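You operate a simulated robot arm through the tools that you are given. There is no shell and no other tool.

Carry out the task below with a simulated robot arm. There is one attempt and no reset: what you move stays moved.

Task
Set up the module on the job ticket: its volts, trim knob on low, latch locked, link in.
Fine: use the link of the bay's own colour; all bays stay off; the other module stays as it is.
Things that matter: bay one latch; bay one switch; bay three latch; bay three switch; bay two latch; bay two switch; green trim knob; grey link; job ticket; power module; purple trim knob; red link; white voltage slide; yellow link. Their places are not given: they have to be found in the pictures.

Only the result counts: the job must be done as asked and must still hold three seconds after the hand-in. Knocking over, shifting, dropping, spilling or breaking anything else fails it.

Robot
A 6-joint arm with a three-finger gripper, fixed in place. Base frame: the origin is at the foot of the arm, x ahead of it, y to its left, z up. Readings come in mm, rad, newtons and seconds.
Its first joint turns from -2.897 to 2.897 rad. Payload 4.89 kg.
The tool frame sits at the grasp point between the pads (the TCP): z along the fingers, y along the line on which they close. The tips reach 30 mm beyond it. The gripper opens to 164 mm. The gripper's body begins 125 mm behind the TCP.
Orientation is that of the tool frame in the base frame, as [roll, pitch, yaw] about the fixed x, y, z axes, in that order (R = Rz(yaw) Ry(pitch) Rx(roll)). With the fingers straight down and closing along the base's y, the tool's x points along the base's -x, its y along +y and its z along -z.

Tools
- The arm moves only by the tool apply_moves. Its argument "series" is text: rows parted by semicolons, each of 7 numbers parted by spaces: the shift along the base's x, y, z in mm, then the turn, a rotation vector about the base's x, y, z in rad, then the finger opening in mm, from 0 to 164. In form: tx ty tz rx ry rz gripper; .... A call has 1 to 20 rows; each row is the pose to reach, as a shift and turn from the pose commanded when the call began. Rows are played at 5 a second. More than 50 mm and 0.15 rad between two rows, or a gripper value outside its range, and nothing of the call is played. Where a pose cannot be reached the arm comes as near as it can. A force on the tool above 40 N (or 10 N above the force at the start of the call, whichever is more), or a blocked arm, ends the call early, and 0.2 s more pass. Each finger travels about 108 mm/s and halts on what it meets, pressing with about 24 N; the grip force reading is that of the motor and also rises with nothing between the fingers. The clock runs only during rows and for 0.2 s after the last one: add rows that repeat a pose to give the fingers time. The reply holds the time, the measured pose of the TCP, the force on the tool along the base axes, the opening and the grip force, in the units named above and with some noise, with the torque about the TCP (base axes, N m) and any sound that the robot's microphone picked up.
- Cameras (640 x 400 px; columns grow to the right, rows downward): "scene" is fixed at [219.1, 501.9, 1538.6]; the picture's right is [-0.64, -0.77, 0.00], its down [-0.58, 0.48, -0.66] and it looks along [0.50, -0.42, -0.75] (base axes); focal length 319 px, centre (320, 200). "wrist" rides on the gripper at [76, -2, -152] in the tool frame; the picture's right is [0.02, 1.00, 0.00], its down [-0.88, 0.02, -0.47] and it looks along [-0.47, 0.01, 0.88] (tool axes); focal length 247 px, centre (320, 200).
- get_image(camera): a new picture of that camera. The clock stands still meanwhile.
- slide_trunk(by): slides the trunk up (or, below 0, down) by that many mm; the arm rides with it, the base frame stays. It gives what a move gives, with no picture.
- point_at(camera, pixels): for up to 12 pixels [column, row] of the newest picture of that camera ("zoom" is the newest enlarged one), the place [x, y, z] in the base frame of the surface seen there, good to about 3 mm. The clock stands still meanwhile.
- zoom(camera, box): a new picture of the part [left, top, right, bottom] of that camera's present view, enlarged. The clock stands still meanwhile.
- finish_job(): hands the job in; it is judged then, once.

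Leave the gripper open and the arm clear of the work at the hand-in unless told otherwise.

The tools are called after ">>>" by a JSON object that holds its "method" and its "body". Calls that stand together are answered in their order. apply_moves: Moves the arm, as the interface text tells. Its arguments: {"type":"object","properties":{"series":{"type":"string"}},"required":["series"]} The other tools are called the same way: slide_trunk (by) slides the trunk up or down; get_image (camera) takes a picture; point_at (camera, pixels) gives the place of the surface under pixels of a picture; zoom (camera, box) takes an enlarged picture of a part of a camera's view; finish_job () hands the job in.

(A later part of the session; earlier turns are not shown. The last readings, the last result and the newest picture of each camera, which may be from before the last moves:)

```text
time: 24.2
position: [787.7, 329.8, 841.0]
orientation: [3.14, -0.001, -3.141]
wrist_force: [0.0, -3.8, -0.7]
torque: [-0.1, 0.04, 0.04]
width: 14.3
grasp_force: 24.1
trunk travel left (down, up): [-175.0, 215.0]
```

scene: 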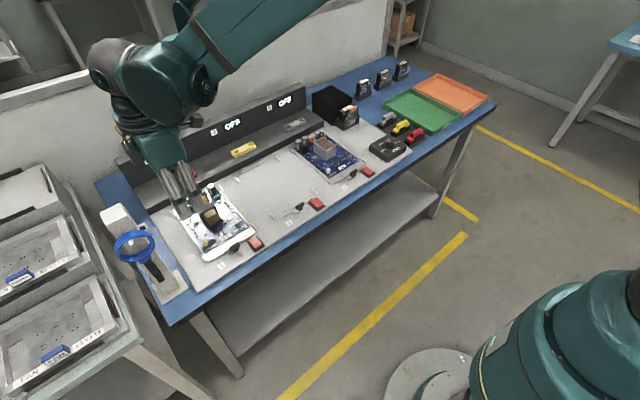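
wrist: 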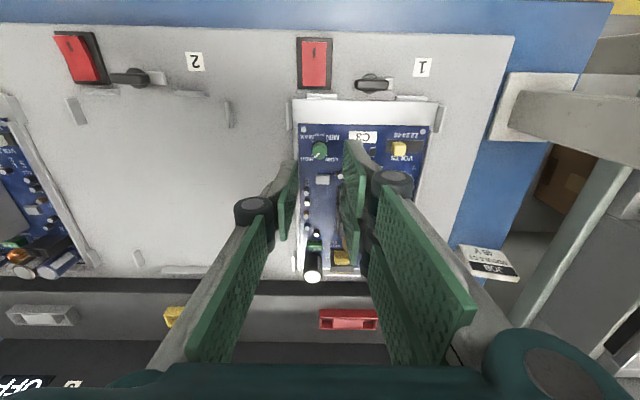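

Balanced now. I turn +45° about z first and check the forces.

>>> {"method": "apply_moves", "body": {"series": "0 0 0 0 0 0.13 10; 0 0 0 0 0 0.26 10; 0 0 0 0 0 0.39 10; 0 0 0 0 0 0.52 10; 0 0 0 0 0 0.65 10; 0 0 0 0 0 0.785 10; 0 0 0 0 0 0.785 10"}}

>>> {"method": "zoom", "body": {"camera": "wrist", "box": [240, 110, 400, 210]}}

```text
time: 25.8
position: [787.4, 328.8, 840.3]
orientation: [-3.141, -0.002, -2.356]
wrist_force: [11.8, -0.7, 0.0]
torque: [0.06, -0.38, -0.05]
width: 14.6
grasp_force: 23.9
trunk travel left (down, up): [-175.0, 215.0]
```

```text
4.00 times, centred on (320, 160) of wrist
```

zoom: 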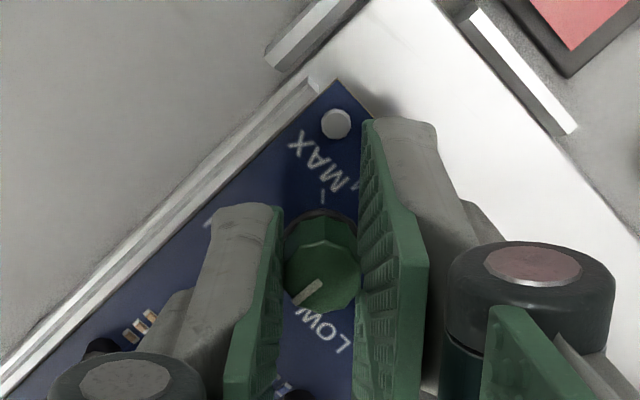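

The knob turns with the gripper. I continue the remaining 45°.

>>> {"method": "apply_moves", "body": {"series": "0 0 0 0 0 0.13 10; 0 0 0 0 0 0.26 10; 0 0 0 0 0 0.39 10; 0 0 0 0 0 0.52 10; 0 0 0 0 0 0.65 10; 0 0 0 0 0 0.785 10; 0 0 0 0 0 0.785 10"}}

>>> {"method": "zoom", "body": {"camera": "wrist", "box": [240, 110, 400, 210]}}

```text
time: 27.4
position: [787.4, 328.5, 841.2]
orientation: [3.141, 0.0, -1.57]
wrist_force: [21.6, -5.5, 16.8]
torque: [-0.19, -0.59, 0.02]
width: 14.3
grasp_force: 23.9
trunk travel left (down, up): [-175.0, 215.0]
```

```text
4.00 times, centred on (320, 160) of wrist
```

zoom: 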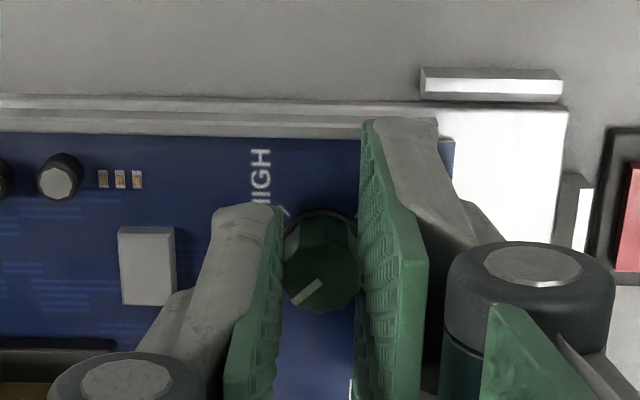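

The pointer should now be on LOW. I release and rise a bit to check.

>>> {"method": "apply_moves", "body": {"series": "0 0 0 0 0 0 18; 0 0 0 0 0 0 30; 0 0 0 0 0 0 30; 0 0 15 0 0 0 30; 0 0 45 0 0 0 30; 0 0 70 0 0 0 30; 0 0 70 0 0 0 30"}}

>>> {"method": "zoom", "body": {"camera": "wrist", "box": [240, 80, 400, 180]}}

```text
time: 29.0
position: [785.2, 328.5, 910.0]
orientation: [3.14, 0.001, -1.572]
wrist_force: [0.1, -0.2, 0.0]
torque: [0.02, -0.04, -0.02]
width: 30.0
grasp_force: 0.1
trunk travel left (down, up): [-175.0, 215.0]
```

```text
4.00 times, centred on (320, 130) of wrist
```

zoom: 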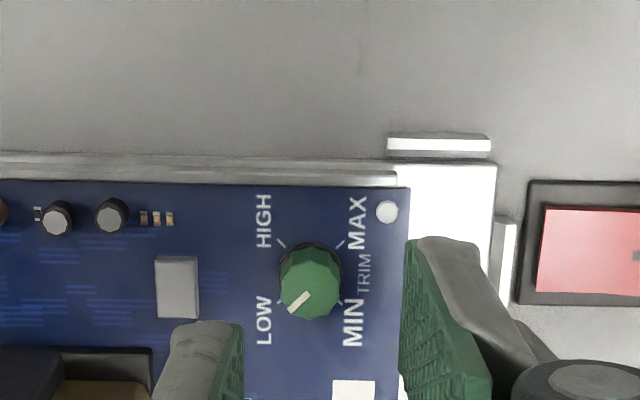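

The knob is on LOW. Next is the bay-one latch: bar centre ≈ (722.5, 375), top z≈822. I move above it, keeping the fingers closing along x.

>>> {"method": "apply_moves", "body": {"series": "-30 23 0 0 0 0 30; -62 46 0 0 0 0 30; -62 46 0 0 0 0 30; -62 46 -20 0 0 0 28; -62 46 -20 0 0 0 28"}}

>>> {"method": "zoom", "body": {"camera": "wrist", "box": [240, 80, 400, 180]}}

>>> {"method": "point_at", "body": {"camera": "zoom", "pixels": [[320, 280], [310, 260], [330, 300], [320, 230], [320, 330]]}}

```text
time: 30.2
position: [724.0, 379.0, 889.6]
orientation: [3.141, -0.001, -1.571]
wrist_force: [-0.2, -0.6, 0.3]
torque: [0.0, 0.01, -0.02]
width: 28.1
grasp_force: 0.1
trunk travel left (down, up): [-175.0, 215.0]
```

```text
4.00 times, centred on (320, 130) of wrist
```

zoom: 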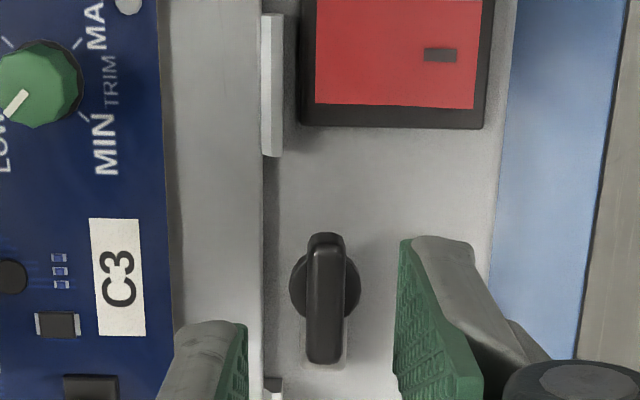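

```text
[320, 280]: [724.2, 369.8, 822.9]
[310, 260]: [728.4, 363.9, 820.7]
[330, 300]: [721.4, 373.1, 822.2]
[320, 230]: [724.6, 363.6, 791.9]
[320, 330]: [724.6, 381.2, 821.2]
```

Bar centre ≈ (723.5, 375.3). I correct y by −4 and descend to TCP z≈855.

>>> {"method": "apply_moves", "body": {"series": "0 -4 0 0 0 0 28; 0 -4 -34 0 0 0 28; 0 -4 -34 0 0 0 28; 0 -4 -34 0 0 0 28"}}

>>> {"method": "zoom", "body": {"camera": "wrist", "box": [240, 110, 400, 210]}}

>>> {"method": "point_at", "body": {"camera": "zoom", "pixels": [[320, 250], [320, 210], [320, 280], [300, 250], [340, 250]]}}

```text
time: 31.2
position: [726.4, 373.4, 855.9]
orientation: [-3.141, 0.001, -1.57]
wrist_force: [-0.3, -0.8, 0.0]
torque: [0.01, 0.03, 0.02]
width: 28.0
grasp_force: 0.2
trunk travel left (down, up): [-175.0, 215.0]
```

```text
4.00 times, centred on (320, 160) of wrist
```

zoom: 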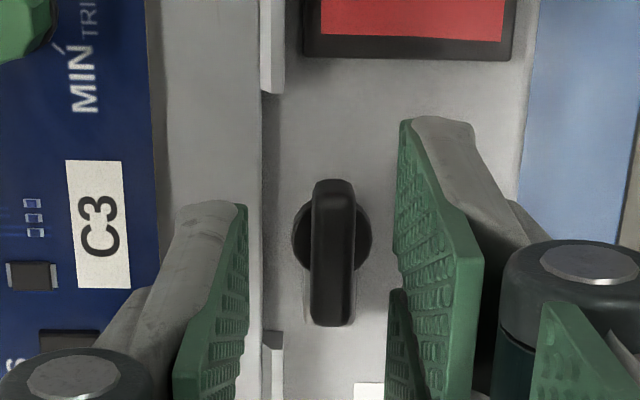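

```text
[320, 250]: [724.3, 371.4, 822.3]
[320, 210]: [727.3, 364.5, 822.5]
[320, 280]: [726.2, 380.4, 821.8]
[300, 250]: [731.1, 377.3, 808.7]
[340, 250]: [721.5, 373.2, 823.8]
```

The bar is about 2 mm toward −x from the finger centre. I correct (−2.3, +1.5), lower to TCP z≈842, and close.

>>> {"method": "apply_moves", "body": {"series": "-2.3 1.5 0 0 0 0 28; -2.3 1.5 -8 0 0 0 28; -2.3 1.5 -14 0 0 0 28; -2.3 1.5 -14 0 0 0 18; -2.3 1.5 -14 0 0 0 14; -2.3 1.5 -14 0 0 0 14"}}

>>> {"method": "zoom", "body": {"camera": "wrist", "box": [240, 110, 400, 210]}}

```text
time: 32.6
position: [722.8, 373.5, 841.6]
orientation: [-3.141, -0.001, -1.569]
wrist_force: [-0.3, 0.3, -0.2]
torque: [0.0, 0.02, 0.01]
width: 14.0
grasp_force: 0.0
trunk travel left (down, up): [-175.0, 215.0]
```

```text
4.00 times, centred on (320, 160) of wrist
```

zoom: 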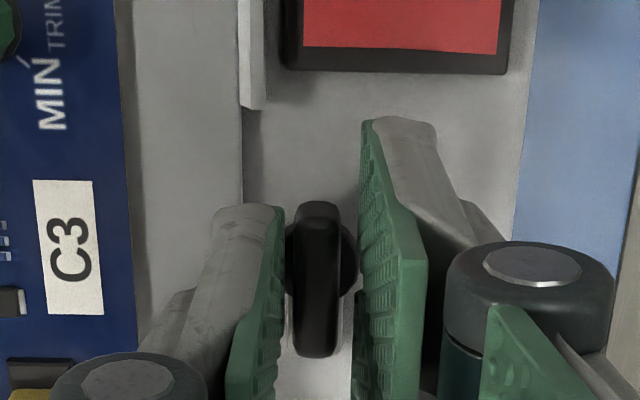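

Nearly centred; I adjust (+0.8, +1.5) and close on the bar.

>>> {"method": "apply_moves", "body": {"series": "0.8 1.5 0 0 0 0 14; 0.8 1.5 0 0 0 0 14; 0.8 1.5 0 0 0 0 5; 0.8 1.5 0 0 0 0 5; 0.8 1.5 0 0 0 0 5"}}

```text
time: 33.8
position: [722.4, 374.8, 841.4]
orientation: [-3.141, 0.001, -1.571]
wrist_force: [-13.7, -2.5, -8.4]
torque: [0.01, 0.36, 0.0]
width: 9.2
grasp_force: 44.5
trunk travel left (down, up): [-175.0, 215.0]
```

Gripped at 9.2 mm with −14 N in x. I nudge −0.6 in x to balance, then turn −45° (clockwise from above).

>>> {"method": "apply_moves", "body": {"series": "-0.6 0 0.3 0 0 0 5; -0.6 0 0.3 0 0 0 5; -0.6 0 0.3 0 0 -0.13 5; -0.6 0 0.3 0 0 -0.26 5; -0.6 0 0.3 0 0 -0.39 5; -0.6 0 0.3 0 0 -0.52 5; -0.6 0 0.3 0 0 -0.65 5; -0.6 0 0.3 0 0 -0.785 5; -0.6 0 0.3 0 0 -0.785 5"}}

>>> {"method": "zoom", "body": {"camera": "wrist", "box": [240, 110, 400, 210]}}

>>> {"method": "zoom", "body": {"camera": "scene", "box": [165, 190, 285, 270]}}

```text
time: 34.9
position: [722.8, 374.7, 842.0]
orientation: [3.141, 0.0, -1.838]
wrist_force: [-1.5, 5.7, -15.7]
torque: [-0.14, 0.12, 0.02]
width: 9.1
grasp_force: 44.7
trunk travel left (down, up): [-175.0, 215.0]
stopped in row 5: the force on the tool passed its limit at 41 N (the readings are from after the stop); the commanded pose is now the measured one
```

```text
4.00 times, centred on (320, 160) of wrist
```

zoom: 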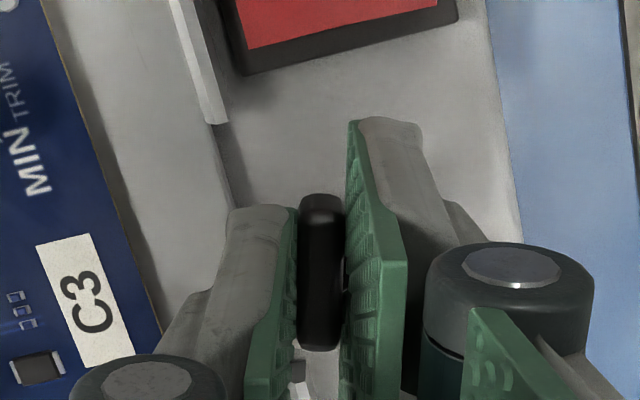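

```text
5.00 times, centred on (225, 230) of scene
```

zoom: 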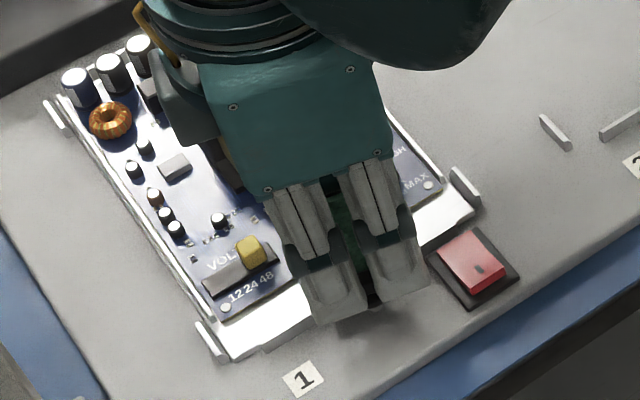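

The turn stopped at about 15° from a force over the limit, mostly vertical strain. I continue in small steps, easing z down slightly.

>>> {"method": "apply_moves", "body": {"series": "0 0 -0.3 0 0 -0.07 5; 0 0 -0.3 0 0 -0.14 5; 0 0 -0.3 0 0 -0.14 5"}}

```text
time: 35.7
position: [722.7, 375.0, 841.3]
orientation: [3.138, 0.002, -1.976]
wrist_force: [-6.8, 7.6, -20.7]
torque: [0.88, -0.12, 0.01]
width: 8.8
grasp_force: 45.0
trunk travel left (down, up): [-175.0, 215.0]
```

Still −21 N in z. I ease down a bit more and continue turning in small steps.

>>> {"method": "apply_moves", "body": {"series": "0 0 -0.6 0 0 0 5; 0 0 -0.6 0 0 -0.07 5; 0 0 -0.6 0 0 -0.14 5; 0 0 -0.6 0 0 -0.14 5"}}

```text
time: 36.7
position: [723.1, 375.0, 842.1]
orientation: [3.141, 0.0, -2.118]
wrist_force: [1.9, 22.9, 15.7]
torque: [-0.03, 0.34, -0.02]
width: 8.9
grasp_force: 45.0
trunk travel left (down, up): [-175.0, 215.0]
```

Now +23 N in y; I shift +0.6 in y and +0.2 in z and turn on.

>>> {"method": "apply_moves", "body": {"series": "0 0.6 0.2 0 0 0 5; 0 0.6 0.2 0 0 -0.07 5; 0 0.6 0.2 0 0 -0.14 5; 0 0.6 0.2 0 0 -0.14 5"}}

```text
time: 37.7
position: [722.5, 374.0, 842.2]
orientation: [-3.141, -0.002, -2.258]
wrist_force: [-7.4, 9.5, 22.6]
torque: [0.48, 0.04, 0.03]
width: 8.9
grasp_force: 45.2
trunk travel left (down, up): [-175.0, 215.0]
```

Loads are fine (z +23 N). I ease z +0.3 and y +0.3 and turn another 0.2 rad.

>>> {"method": "apply_moves", "body": {"series": "0 0.3 0.3 0 0 0 5; 0 0.3 0.3 0 0 -0.07 5; 0 0.3 0.3 0 0 -0.14 5; 0 0.3 0.3 0 0 -0.2 5; 0 0.3 0.3 0 0 -0.2 5"}}

>>> {"method": "zoom", "body": {"camera": "wrist", "box": [240, 110, 400, 210]}}

```text
time: 38.9
position: [722.2, 375.1, 841.9]
orientation: [3.141, 0.0, -2.459]
wrist_force: [-5.6, 0.4, 11.9]
torque: [-0.3, 0.52, -0.05]
width: 8.8
grasp_force: 44.8
trunk travel left (down, up): [-175.0, 215.0]
```

```text
4.00 times, centred on (320, 160) of wrist
```

zoom: 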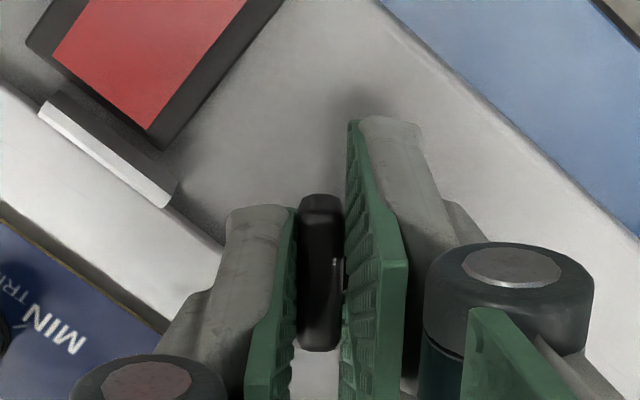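

The bar turns with the fingers. About 0.68 rad remains; I continue in 0.07 steps.

>>> {"method": "apply_moves", "body": {"series": "0 0 0.1 0 0 -0.07 5; 0 0 0.1 0 0 -0.14 5; 0 0 0.1 0 0 -0.21 5; 0 0 0.1 0 0 -0.28 5; 0 0 0.1 0 0 -0.28 5"}}

```text
time: 40.1
position: [722.9, 375.0, 840.9]
orientation: [3.139, 0.002, -2.738]
wrist_force: [-14.6, -9.6, -2.5]
torque: [-0.02, -0.16, -0.03]
width: 9.0
grasp_force: 44.9
trunk travel left (down, up): [-175.0, 215.0]
```

I balance the x and y load (−0.4, −0.3) and turn 0.28 more.

>>> {"method": "apply_moves", "body": {"series": "-0.4 -0.3 0 0 0 0 5; -0.4 -0.3 0 0 0 -0.07 5; -0.4 -0.3 0 0 0 -0.14 5; -0.4 -0.3 0 0 0 -0.21 5; -0.4 -0.3 0 0 0 -0.28 5; -0.4 -0.3 0 0 0 -0.28 5"}}

```text
time: 41.5
position: [723.5, 376.1, 842.2]
orientation: [3.139, 0.0, -3.017]
wrist_force: [-5.0, 1.2, -8.2]
torque: [0.16, -1.02, -0.03]
width: 8.7
grasp_force: 45.5
trunk travel left (down, up): [-175.0, 215.0]
```

The last 0.125 rad remains to make 90°; I turn it, then check.

>>> {"method": "apply_moves", "body": {"series": "0 0 0 0 0 -0.07 5; 0 0 0 0 0 -0.135 5; 0 0 0 0 0 -0.135 5; 0 0 0 0 0 -0.135 5"}}

>>> {"method": "zoom", "body": {"camera": "wrist", "box": [240, 110, 400, 210]}}

```text
time: 42.5
position: [722.6, 375.4, 842.4]
orientation: [-3.141, -0.002, 3.132]
wrist_force: [-12.5, 0.9, -20.2]
torque: [0.0, 0.49, 0.43]
width: 8.9
grasp_force: 45.3
trunk travel left (down, up): [-175.0, 215.0]
```

```text
4.00 times, centred on (320, 160) of wrist
```

zoom: 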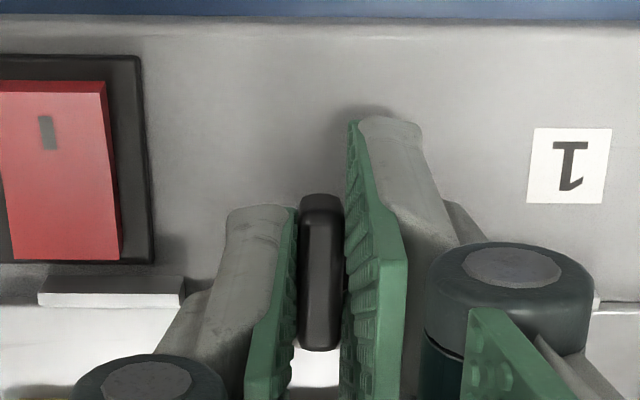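

The torque about z has risen to 0.43, which fits the end stop at 90°. I release and rise to look.

>>> {"method": "apply_moves", "body": {"series": "0 0 0 0 0 0 14; 0 0 0 0 0 0 26; 0 0 0 0 0 0 26; 0 0 20 0 0 0 26; 0 0 60 0 0 0 26; 0 0 90 0 0 0 26; 0 0 90 0 0 0 26"}}

>>> {"method": "zoom", "body": {"camera": "wrist", "box": [240, 60, 400, 160]}}

>>> {"method": "zoom", "body": {"camera": "scene", "box": [165, 190, 285, 270]}}

```text
time: 44.1
position: [721.3, 376.0, 932.3]
orientation: [3.14, -0.002, 3.13]
wrist_force: [-0.1, -0.4, 0.9]
torque: [0.04, -0.03, 0.02]
width: 26.0
grasp_force: 0.1
trunk travel left (down, up): [-175.0, 215.0]
```

```text
4.00 times, centred on (320, 110) of wrist
```

zoom: 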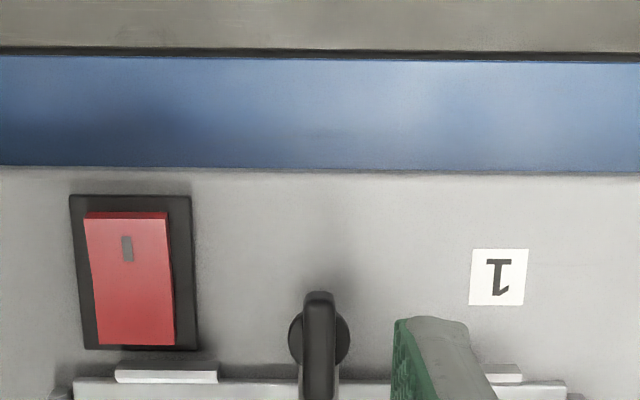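

```text
5.00 times, centred on (225, 230) of scene
```

zoom: 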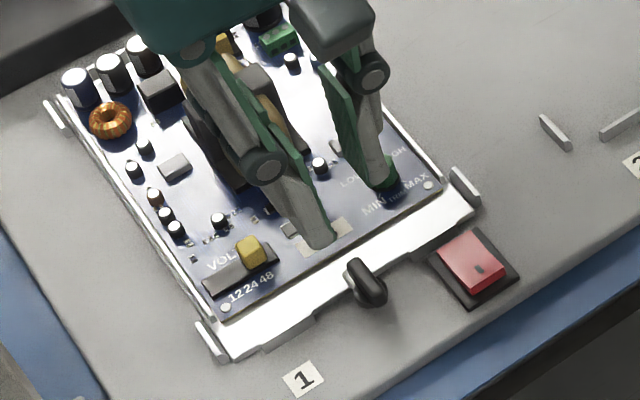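

The latch bar now lies along x (locked), module undisturbed. Next I travel at z≈1000 to above the link holders at y≈−360 for a close look.

>>> {"method": "apply_moves", "body": {"series": "-5 -40 20 0 0 0 40; -10 -82 40 0 0 0 40; -15 -126 56 0 0 0 40; -21 -172 68 0 0 0 60; -26 -218 68 0 0 0 60; -31 -265 68 0 0 0 60; -36 -312 68 0 0 0 60; -41 -359 68 0 0 0 60; -46 -406 68 0 0 0 60; -51 -453 68 0 0 0 60; -56 -500 68 0 0 0 60; -61 -547 68 0 0 0 60; -66 -594 68 0 0 0 60; -71 -641 68 0 0 0 60; -76 -688 68 0 0 0 60; -81 -733 68 0 0 0 60; -81 -733 68 0 0 0.01 60; -81 -733 68 0 0 0.01 60"}}

>>> {"method": "get_image", "body": {"camera": "wrist"}}

>>> {"method": "zoom", "body": {"camera": "scene", "box": [165, 190, 285, 270]}}

```text
time: 47.9
position: [643.2, -358.4, 998.5]
orientation: [3.139, 0.0, 3.14]
wrist_force: [0.5, -1.5, -0.4]
torque: [0.07, 0.03, -0.01]
width: 60.0
grasp_force: 0.2
trunk travel left (down, up): [-175.0, 215.0]
```

```text
taken
```

wrist: 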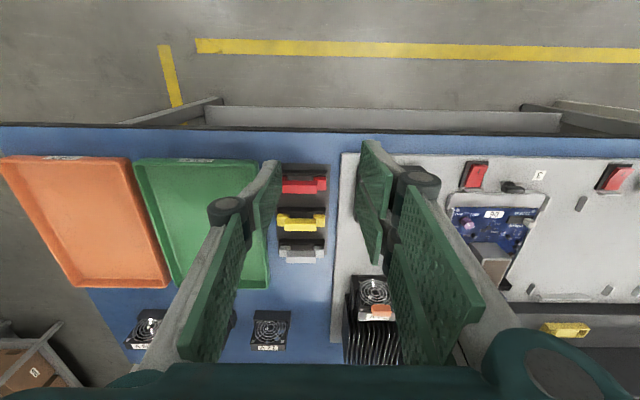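

```text
5.00 times, centred on (225, 230) of scene
```

zoom: 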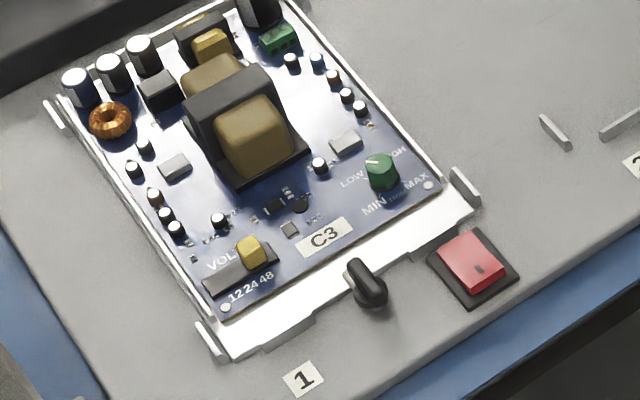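

C3 shows slide on 48, knob on LOW, latch turned. Now I zoom on the links and take points on the red one.

>>> {"method": "zoom", "body": {"camera": "wrist", "box": [250, 155, 370, 275]}}

>>> {"method": "zoom", "body": {"camera": "wrist", "box": [270, 160, 350, 210]}}

>>> {"method": "point_at", "body": {"camera": "zoom", "pixels": [[260, 190], [200, 190], [360, 190], [260, 170], [260, 205], [120, 170], [410, 180], [250, 130], [260, 250], [430, 100], [440, 200], [110, 130]]}}

```text
3.33 times, centred on (310, 215) of wrist
```

zoom: 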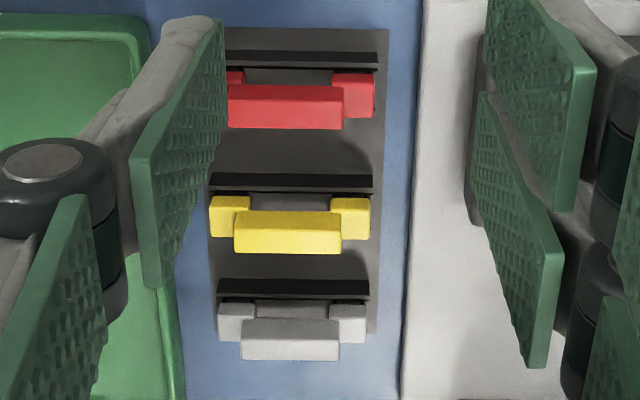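

```text
8.00 times, centred on (310, 185) of wrist
```

zoom: 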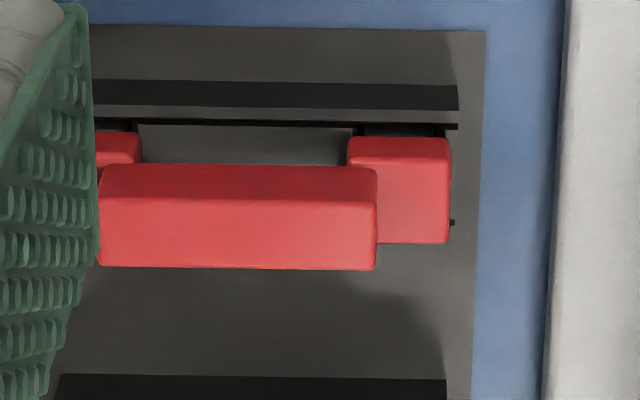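

```text
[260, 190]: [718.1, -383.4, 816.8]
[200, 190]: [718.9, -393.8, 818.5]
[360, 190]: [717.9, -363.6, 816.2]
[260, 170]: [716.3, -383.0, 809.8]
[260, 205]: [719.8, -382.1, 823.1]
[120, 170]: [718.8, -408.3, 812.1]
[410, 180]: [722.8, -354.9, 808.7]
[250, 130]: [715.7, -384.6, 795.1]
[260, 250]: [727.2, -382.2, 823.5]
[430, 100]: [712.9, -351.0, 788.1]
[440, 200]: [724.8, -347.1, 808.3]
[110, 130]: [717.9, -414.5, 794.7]
```

Red link: bridge top z≈824, front face x≈718, feet tops z≈808.5, centre y≈−384. I turn +90° again and move above it at z≈920.

>>> {"method": "apply_moves", "body": {"series": "7 -2 0 0 0 0.13 60; 14 -4 0 0 0 0.26 60; 21 -6 0 0 0 0.39 60; 28 -8 -10 0 0 0.52 60; 35 -10 -20 0 0 0.65 60; 42 -13 -30 0 0 0.78 60; 49 -15 -40 0 0 0.91 60; 56 -17 -50 0 0 1.04 60; 63 -19 -60 0 0 1.17 50; 70 -22 -70 0 0 1.31 40; 76 -24 -76 0 0 1.44 36; 82 -26 -80 0 0 1.5708 36; 82 -26 -80 0 0 1.5708 36; 82 -26 -80 0 0 1.5708 36"}}

>>> {"method": "get_image", "body": {"camera": "wrist"}}

>>> {"method": "zoom", "body": {"camera": "wrist", "box": [240, 80, 400, 180]}}

```text
time: 50.9
position: [724.0, -385.8, 921.9]
orientation: [3.14, 0.0, -1.571]
wrist_force: [0.5, -0.3, 1.4]
torque: [0.02, 0.02, -0.01]
width: 36.1
grasp_force: 0.0
trunk travel left (down, up): [-175.0, 215.0]
```

```text
taken
```

wrist: 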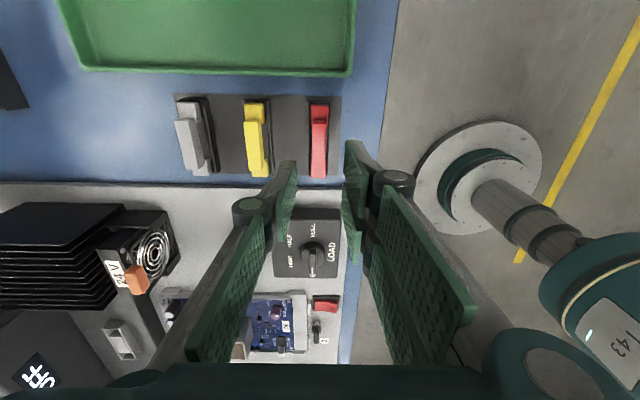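

```text
4.00 times, centred on (320, 130) of wrist
```

zoom: 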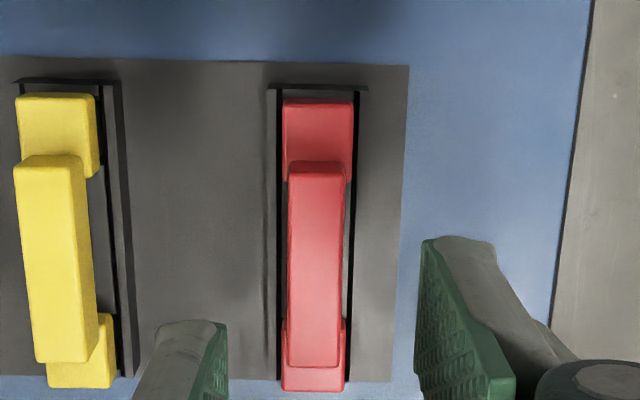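

Good view of the red link. I take points on its bridge and feet.

>>> {"method": "point_at", "body": {"camera": "zoom", "pixels": [[316, 250], [292, 250], [341, 250], [316, 178], [316, 355], [316, 135], [316, 105], [288, 135], [350, 135], [316, 380], [350, 250], [360, 200]]}}

>>> {"method": "point_at", "body": {"camera": "zoom", "pixels": [[316, 165], [316, 170], [316, 363], [316, 388], [272, 200], [280, 230], [364, 100], [360, 300], [390, 200], [200, 200], [60, 250], [20, 250]]}}

```text
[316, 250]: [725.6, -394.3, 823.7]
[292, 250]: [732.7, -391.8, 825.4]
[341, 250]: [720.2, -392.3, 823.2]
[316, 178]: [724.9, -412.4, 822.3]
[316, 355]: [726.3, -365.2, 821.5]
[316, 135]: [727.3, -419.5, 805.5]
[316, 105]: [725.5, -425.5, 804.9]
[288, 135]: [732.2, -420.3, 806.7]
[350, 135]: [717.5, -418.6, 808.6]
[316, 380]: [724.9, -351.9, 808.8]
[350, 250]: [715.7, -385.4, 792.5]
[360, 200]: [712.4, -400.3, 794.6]
```

```text
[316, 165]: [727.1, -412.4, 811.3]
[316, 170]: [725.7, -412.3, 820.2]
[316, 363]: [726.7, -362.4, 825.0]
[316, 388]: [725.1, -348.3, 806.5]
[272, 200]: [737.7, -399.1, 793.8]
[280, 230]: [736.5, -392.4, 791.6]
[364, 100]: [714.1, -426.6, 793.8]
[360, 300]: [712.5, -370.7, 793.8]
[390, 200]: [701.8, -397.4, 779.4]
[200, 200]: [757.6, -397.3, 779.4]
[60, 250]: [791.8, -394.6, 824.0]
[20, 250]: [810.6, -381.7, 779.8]
```

Bridge centre ≈ (726, −387.5), top z 824, feet tops ≈ 807.5, holder rim ≈ 794. I descend to TCP z≈856 and check alignment.

>>> {"method": "apply_moves", "body": {"series": "2 -1.5 -30 0 0 0 34; 2 -1.5 -66 0 0 0 32; 2 -1.5 -66 0 0 0 32; 2 -1.5 -66 0 0 0 32"}}

>>> {"method": "zoom", "body": {"camera": "wrist", "box": [240, 110, 400, 210]}}

>>> {"method": "point_at", "body": {"camera": "zoom", "pixels": [[320, 200], [295, 200], [345, 200]]}}

```text
time: 51.9
position: [725.8, -386.7, 854.2]
orientation: [3.141, -0.001, -1.572]
wrist_force: [0.0, -0.7, 0.0]
torque: [0.0, 0.01, 0.0]
width: 32.0
grasp_force: 0.1
trunk travel left (down, up): [-175.0, 215.0]
```

```text
4.00 times, centred on (320, 160) of wrist
```

zoom: 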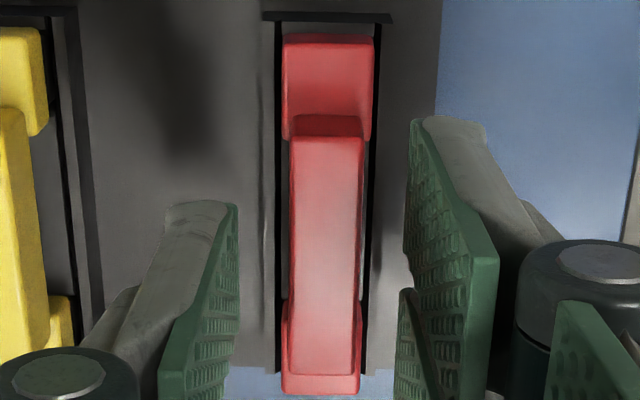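

```text
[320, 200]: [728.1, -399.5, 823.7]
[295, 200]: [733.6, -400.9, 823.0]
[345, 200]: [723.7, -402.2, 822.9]
```

The link is within 1 mm of centre. I lower to TCP z≈841 and close on the bridge.

>>> {"method": "apply_moves", "body": {"series": "-0.7 -0.5 -6 0 0 0 32; -0.7 -0.5 -13 0 0 0 32; -0.7 -0.5 -13 0 0 0 22; -0.7 -0.5 -13 0 0 0 19; -0.7 -0.5 -13 0 0 0 19"}}

>>> {"method": "zoom", "body": {"camera": "wrist", "box": [240, 110, 400, 210]}}

```text
time: 53.1
position: [724.5, -386.4, 841.8]
orientation: [3.14, 0.0, -1.572]
wrist_force: [0.1, 0.3, -0.6]
torque: [-0.03, 0.01, -0.01]
width: 18.9
grasp_force: 0.0
trunk travel left (down, up): [-175.0, 215.0]
```

```text
4.00 times, centred on (320, 160) of wrist
```

zoom: 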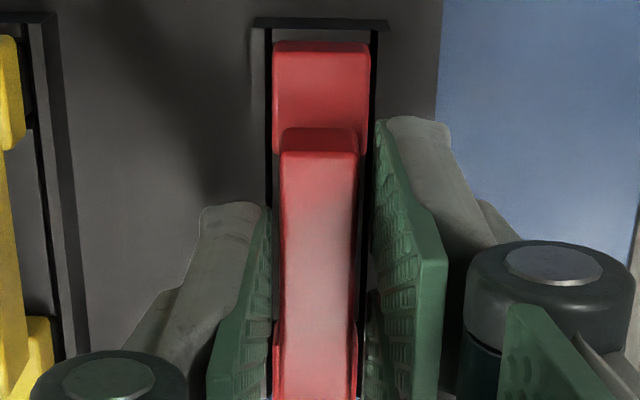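

Centred with no contact force. I close on the bridge.

>>> {"method": "apply_moves", "body": {"series": "0.6 -0.5 0 0 0 0 19; 0.6 -0.5 0 0 0 0 8; 0.6 -0.5 0 0 0 0 8; 0.6 -0.5 0 0 0 0 8"}}

```text
time: 54.1
position: [725.8, -387.8, 841.2]
orientation: [3.139, 0.0, -1.572]
wrist_force: [0.2, -0.4, 0.2]
torque: [-0.02, 0.03, 0.01]
width: 13.3
grasp_force: 24.1
trunk travel left (down, up): [-175.0, 215.0]
```

Gripped at 13.3 mm with no side load. I lift straight up.

>>> {"method": "apply_moves", "body": {"series": "0 0 5 0 0 0 8; 0 0 12 0 0 0 8; 0 0 20 0 0 0 8; 0 0 40 0 0 0 8; 0 0 80 0 0 0 8; 0 0 120 0 0 0 8; 0 0 150 0 0 0 8; 0 0 150 0 0 0 8"}}

>>> {"method": "get_image", "body": {"camera": "wrist"}}

>>> {"method": "zoom", "body": {"camera": "wrist", "box": [240, 110, 400, 210]}}

>>> {"method": "zoom", "body": {"camera": "scene", "box": [330, 40, 450, 160]}}

```text
time: 55.9
position: [724.8, -386.3, 991.6]
orientation: [3.141, 0.0, -1.572]
wrist_force: [0.1, -0.5, 0.0]
torque: [-0.02, -0.05, 0.0]
width: 13.5
grasp_force: 24.1
trunk travel left (down, up): [-175.0, 215.0]
```

```text
taken
```

wrist: 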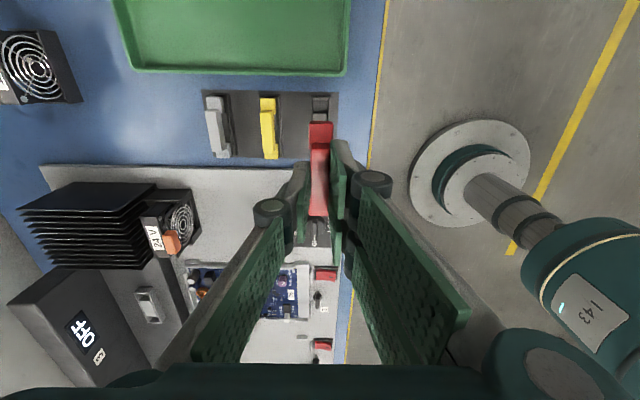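

```text
4.00 times, centred on (320, 160) of wrist
```

zoom: 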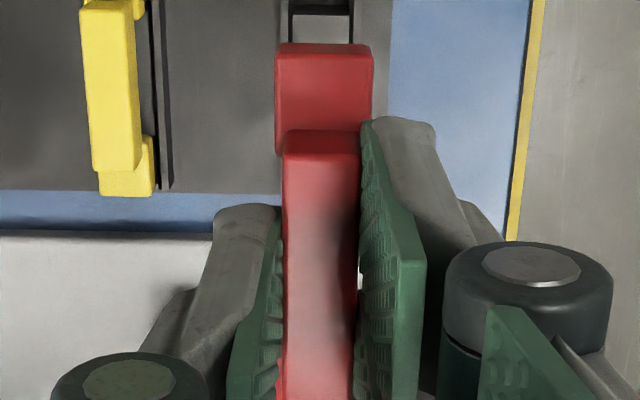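

```text
3.33 times, centred on (390, 100) of scene
```

zoom: 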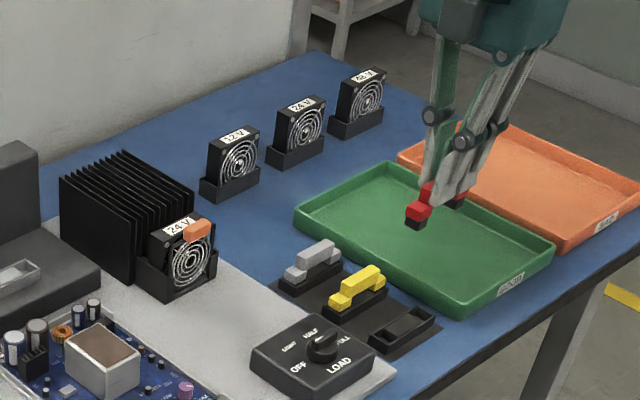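

The link came up cleanly. I measure it in the grip: foot and bridge points relative to the TCP.

>>> {"method": "point_at", "body": {"camera": "zoom", "pixels": [[325, 48], [325, 85], [325, 120], [325, 135], [325, 160], [285, 85], [365, 85], [290, 200], [352, 200], [280, 120]]}}

>>> {"method": "zoom", "body": {"camera": "scene", "box": [385, 50, 455, 95]}}

>>> {"method": "apply_moves", "body": {"series": "0 0 0 0 0 0 8; 0 0 0 0 0 0 8"}}

```text
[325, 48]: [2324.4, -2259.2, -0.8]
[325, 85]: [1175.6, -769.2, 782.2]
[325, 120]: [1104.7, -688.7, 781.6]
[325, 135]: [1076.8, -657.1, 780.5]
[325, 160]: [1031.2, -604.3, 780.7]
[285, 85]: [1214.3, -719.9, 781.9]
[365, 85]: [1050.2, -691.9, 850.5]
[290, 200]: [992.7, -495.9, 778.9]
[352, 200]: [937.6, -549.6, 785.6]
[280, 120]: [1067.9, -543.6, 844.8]
```

```text
8.89 times, centred on (420, 72) of scene
```

zoom: 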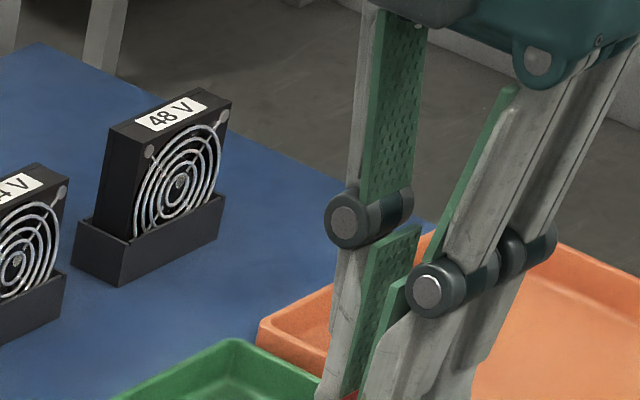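

```text
time: 56.5
position: [725.7, -385.5, 989.4]
orientation: [3.14, 0.002, -1.574]
wrist_force: [-0.3, 0.7, 0.4]
torque: [0.0, 0.0, 0.01]
width: 13.6
grasp_force: 23.8
trunk travel left (down, up): [-175.0, 215.0]
```

Those points belonged to the scene zoom; I repeat with a fresh wrist zoom.

>>> {"method": "zoom", "body": {"camera": "wrist", "box": [240, 110, 400, 210]}}

>>> {"method": "point_at", "body": {"camera": "zoom", "pixels": [[325, 48], [325, 85], [325, 120], [325, 135], [325, 160], [282, 85], [365, 85], [290, 200], [352, 200], [325, 45]]}}

>>> {"method": "zoom", "body": {"camera": "scene", "box": [385, 80, 455, 125]}}

```text
4.00 times, centred on (320, 160) of wrist
```

zoom: 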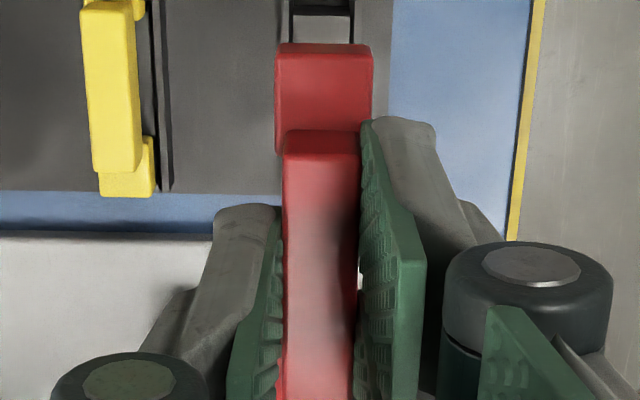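

```text
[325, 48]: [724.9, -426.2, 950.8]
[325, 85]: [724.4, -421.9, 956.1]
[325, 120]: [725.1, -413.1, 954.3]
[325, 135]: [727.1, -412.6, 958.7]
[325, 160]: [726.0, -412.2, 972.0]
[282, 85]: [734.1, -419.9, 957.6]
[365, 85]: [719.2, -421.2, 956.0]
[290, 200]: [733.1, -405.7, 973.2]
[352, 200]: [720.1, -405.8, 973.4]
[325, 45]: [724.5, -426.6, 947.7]
```

```text
8.89 times, centred on (420, 102) of scene
```

zoom: 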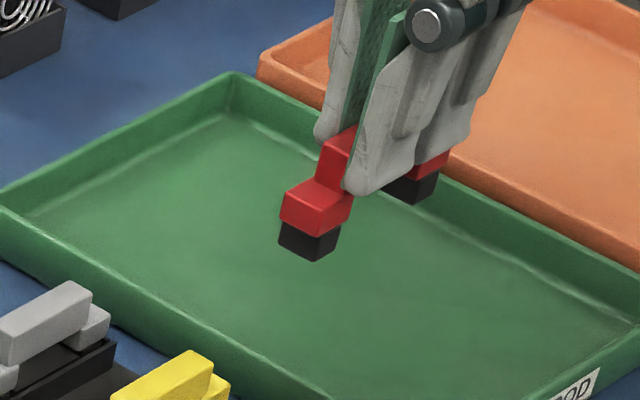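

Each foot has a black plug underneath; the red part rests on the rim when seated, so seated TCP z should be about 841+42=883. I raise to z≈1050 and carry the link across to above the red socket.

>>> {"method": "apply_moves", "body": {"series": "0 0 30 0 0 0 8; 0 0 60 0 0 0 8; 17 42 60 0 0 0 8; 34 84 60 0 0 0 8; 52 127 60 0 0 0 8; 69 169 60 0 0 0 8; 86 211 60 0 0 0 8; 103 253 60 0 0 0 8; 120 296 60 0 0 0 8; 138 338 60 0 0 0 8; 155 380 60 0 0 0 8; 172 422 60 0 0 0 8; 189 465 60 0 0 0 8; 206 507 60 0 0 0 8; 224 549 60 0 0 0 8; 241 591 60 0 0 0 8; 258 634 60 0 0 0 8; 275 676 60 0 0 0 8; 292 718 60 0 0 0 8; 309 760 60 0 0 0 8"}}

>>> {"method": "apply_moves", "body": {"series": "0 0 0 0 0 0 8; 0 0 0 0 0 0 8"}}

>>> {"method": "get_image", "body": {"camera": "wrist"}}

>>> {"method": "get_image", "body": {"camera": "scene"}}

```text
time: 60.7
position: [1036.9, 372.6, 1053.0]
orientation: [3.141, 0.001, -1.573]
wrist_force: [-0.9, -1.1, -0.2]
torque: [0.21, -0.07, -0.01]
width: 13.6
grasp_force: 23.7
trunk travel left (down, up): [-175.0, 215.0]
```

```text
time: 61.3
position: [1037.1, 372.5, 1053.0]
orientation: [3.139, -0.001, -1.573]
wrist_force: [-0.2, 1.0, -0.7]
torque: [0.01, 0.0, 0.0]
width: 13.7
grasp_force: 24.0
trunk travel left (down, up): [-175.0, 215.0]
```

```text
taken
```

wrist: 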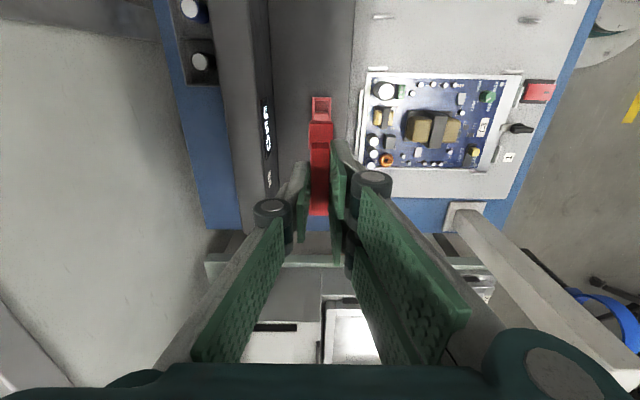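

```text
taken
```

scene: 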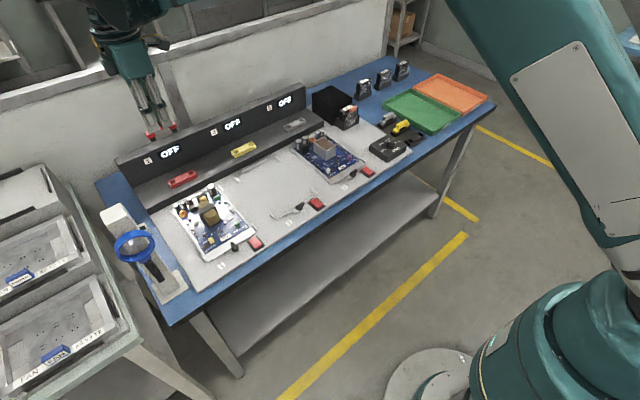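

The arm holds at (1037, 372.5, 1053). I descend to TCP z≈925 with correction toward (1034.7, 375.7) and then check.

>>> {"method": "apply_moves", "body": {"series": "-2.3 3 -40 0 0 0 8; -2.3 3 -80 0 0 0 8; -2.3 3 -110 0 0 0 8; -2.3 3 -128 0 0 0 8; -2.3 3 -128 0 0 0 8; -2.3 3 -128 0 0 0 8"}}

>>> {"method": "get_image", "body": {"camera": "wrist"}}

>>> {"method": "zoom", "body": {"camera": "wrist", "box": [260, 60, 380, 135]}}

>>> {"method": "point_at", "body": {"camera": "zoom", "pixels": [[320, 290], [320, 260], [290, 290], [360, 290], [320, 240], [320, 200], [280, 180], [360, 180]]}}

>>> {"method": "zoom", "body": {"camera": "scene", "box": [120, 110, 240, 200]}}

```text
time: 62.7
position: [1038.0, 376.8, 924.4]
orientation: [3.138, 0.001, -1.571]
wrist_force: [0.4, 1.2, -0.7]
torque: [-0.02, 0.03, 0.02]
width: 13.6
grasp_force: 24.2
trunk travel left (down, up): [-175.0, 215.0]
```

```text
taken
```

wrist: 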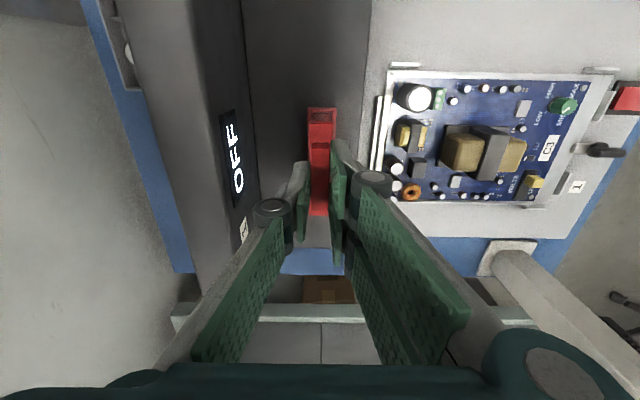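

```text
5.33 times, centred on (320, 98) of wrist
```

zoom: 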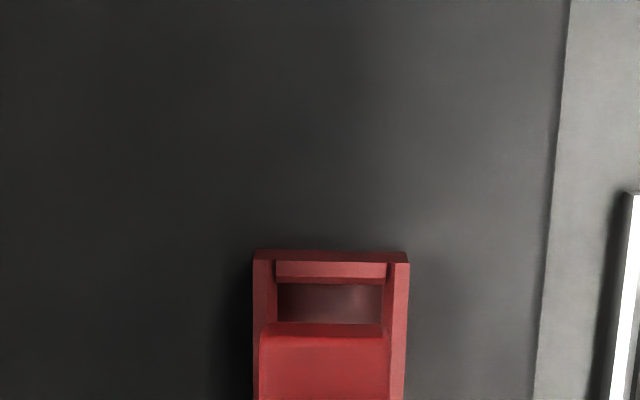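

```text
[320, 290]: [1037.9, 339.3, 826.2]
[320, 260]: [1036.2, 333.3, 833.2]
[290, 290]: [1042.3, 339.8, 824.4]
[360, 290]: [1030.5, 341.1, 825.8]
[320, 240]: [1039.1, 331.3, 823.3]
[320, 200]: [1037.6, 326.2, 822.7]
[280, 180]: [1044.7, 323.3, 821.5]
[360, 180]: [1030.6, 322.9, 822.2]
```

```text
4.44 times, centred on (180, 155) of scene
```

zoom: 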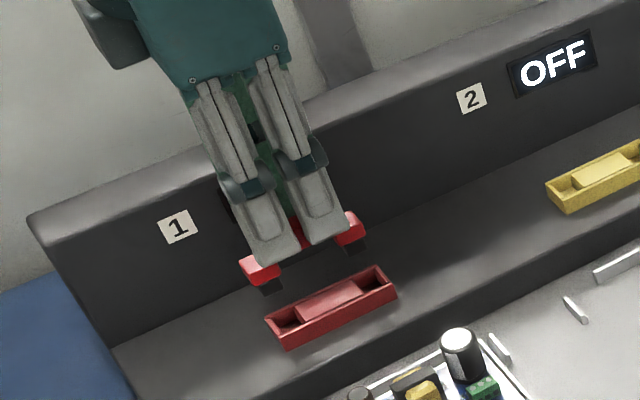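

Now at (1038, 376.8, 924.4), about 30 mm above the socket. I measure the link and the socket in the same picture.

>>> {"method": "zoom", "body": {"camera": "wrist", "box": [280, 90, 360, 140]}}

>>> {"method": "point_at", "body": {"camera": "zoom", "pixels": [[320, 250], [320, 262], [320, 300], [320, 340], [240, 300], [410, 300], [320, 375], [320, 395], [235, 200], [420, 200], [320, 160], [320, 145]]}}

>>> {"method": "apply_moves", "body": {"series": "0 0 0 0 0 0 8"}}

```text
8.00 times, centred on (320, 115) of wrist
```

zoom: 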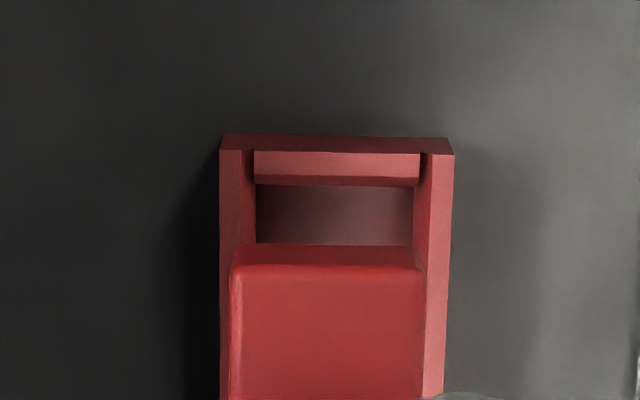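

```text
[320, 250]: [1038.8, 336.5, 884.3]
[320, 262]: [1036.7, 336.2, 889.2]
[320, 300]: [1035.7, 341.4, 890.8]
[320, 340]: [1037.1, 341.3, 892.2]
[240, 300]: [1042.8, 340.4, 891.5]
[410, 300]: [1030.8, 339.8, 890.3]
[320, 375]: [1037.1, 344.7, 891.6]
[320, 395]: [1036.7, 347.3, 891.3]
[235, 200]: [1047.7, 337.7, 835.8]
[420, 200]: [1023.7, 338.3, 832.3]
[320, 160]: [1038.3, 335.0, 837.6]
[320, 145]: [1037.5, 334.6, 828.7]
```

```text
time: 63.1
position: [1035.9, 375.9, 924.2]
orientation: [3.139, 0.0, -1.572]
wrist_force: [0.4, -0.8, -0.4]
torque: [0.0, 0.0, 0.03]
width: 13.6
grasp_force: 23.9
trunk travel left (down, up): [-175.0, 215.0]
```

The socket is about 1.5 mm toward −x from the link; y looks right. I shift −1.5 in x and lower to TCP z≈902, just above the rim, then re-check.

>>> {"method": "apply_moves", "body": {"series": "-1.5 0 -8 0 0 0 8; -1.5 0 -16 0 0 0 8; -1.5 0 -22 0 0 0 8; -1.5 0 -22 0 0 0 8; -1.5 0 -22 0 0 0 8"}}

>>> {"method": "zoom", "body": {"camera": "wrist", "box": [280, 90, 360, 140]}}

>>> {"method": "zoom", "body": {"camera": "scene", "box": [150, 150, 210, 195]}}

>>> {"method": "apply_moves", "body": {"series": "0 0 0 0 0 0 8"}}

```text
time: 64.3
position: [1031.6, 375.3, 901.6]
orientation: [3.14, -0.001, -1.572]
wrist_force: [0.2, -0.2, -0.9]
torque: [-0.03, -0.02, -0.01]
width: 13.5
grasp_force: 24.0
trunk travel left (down, up): [-175.0, 215.0]
```

```text
8.00 times, centred on (320, 115) of wrist
```

zoom: 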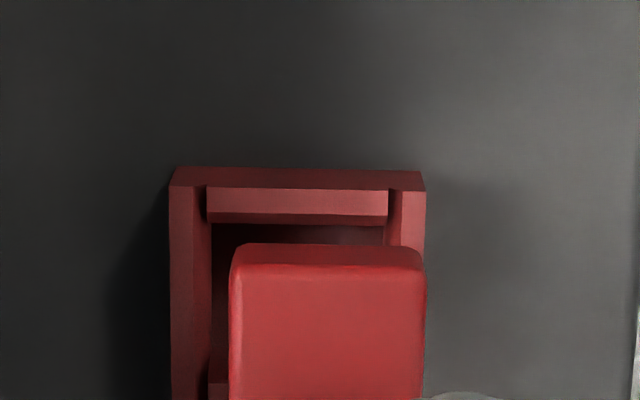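

```text
8.89 times, centred on (180, 172) of scene
```

zoom: 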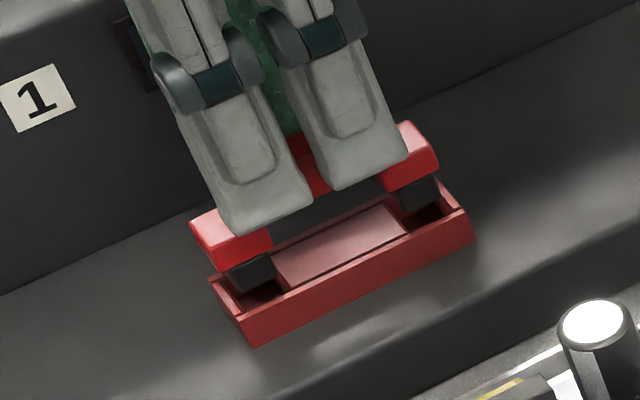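

```text
time: 64.7
position: [1032.9, 375.6, 902.9]
orientation: [3.14, -0.001, -1.575]
wrist_force: [-0.3, 0.8, 0.1]
torque: [-0.02, -0.01, 0.02]
width: 13.8
grasp_force: 24.5
trunk travel left (down, up): [-175.0, 215.0]
```

The tool has wandered to x≈1032; the picture says +2.8 mm in x is needed. I correct, holding height.

>>> {"method": "apply_moves", "body": {"series": "1.4 0 0 0 0 0 8; 2.8 0 0 0 0 0 8; 2.8 0 0 0 0 0 8; 2.8 0 0 0 0 0 8"}}

>>> {"method": "zoom", "body": {"camera": "wrist", "box": [280, 90, 360, 140]}}

>>> {"method": "point_at", "body": {"camera": "zoom", "pixels": [[320, 250], [320, 262], [320, 280], [320, 180], [320, 205], [320, 170], [200, 250], [440, 250], [240, 300], [415, 300]]}}

>>> {"method": "zoom", "body": {"camera": "scene", "box": [150, 150, 210, 195]}}

```text
time: 65.7
position: [1033.6, 377.5, 903.0]
orientation: [3.141, -0.001, -1.573]
wrist_force: [0.0, 0.2, -1.8]
torque: [0.01, -0.01, 0.01]
width: 13.7
grasp_force: 23.9
trunk travel left (down, up): [-175.0, 215.0]
```

```text
8.00 times, centred on (320, 115) of wrist
```

zoom: 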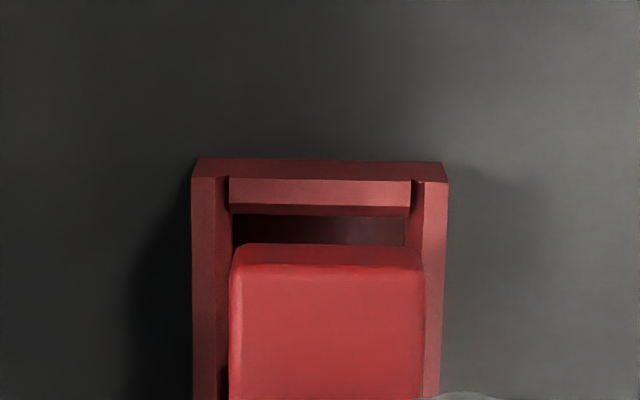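

```text
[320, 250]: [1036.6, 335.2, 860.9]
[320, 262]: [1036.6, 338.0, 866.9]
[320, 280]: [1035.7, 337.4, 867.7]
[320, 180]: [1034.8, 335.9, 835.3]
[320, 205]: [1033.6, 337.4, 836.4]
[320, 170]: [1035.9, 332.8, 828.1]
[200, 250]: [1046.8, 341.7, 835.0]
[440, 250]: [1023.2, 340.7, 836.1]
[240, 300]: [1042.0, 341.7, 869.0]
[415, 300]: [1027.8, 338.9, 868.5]
```

```text
8.89 times, centred on (180, 172) of scene
```

zoom: 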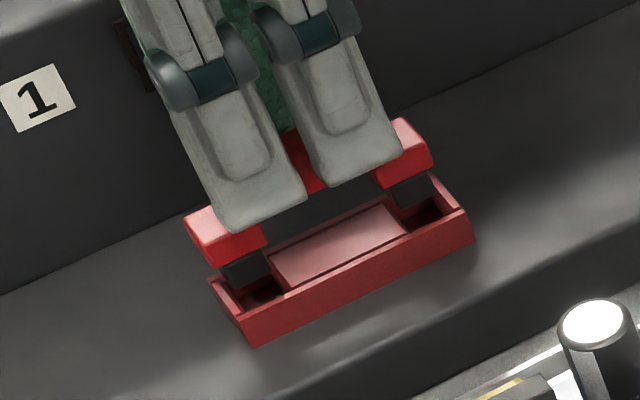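

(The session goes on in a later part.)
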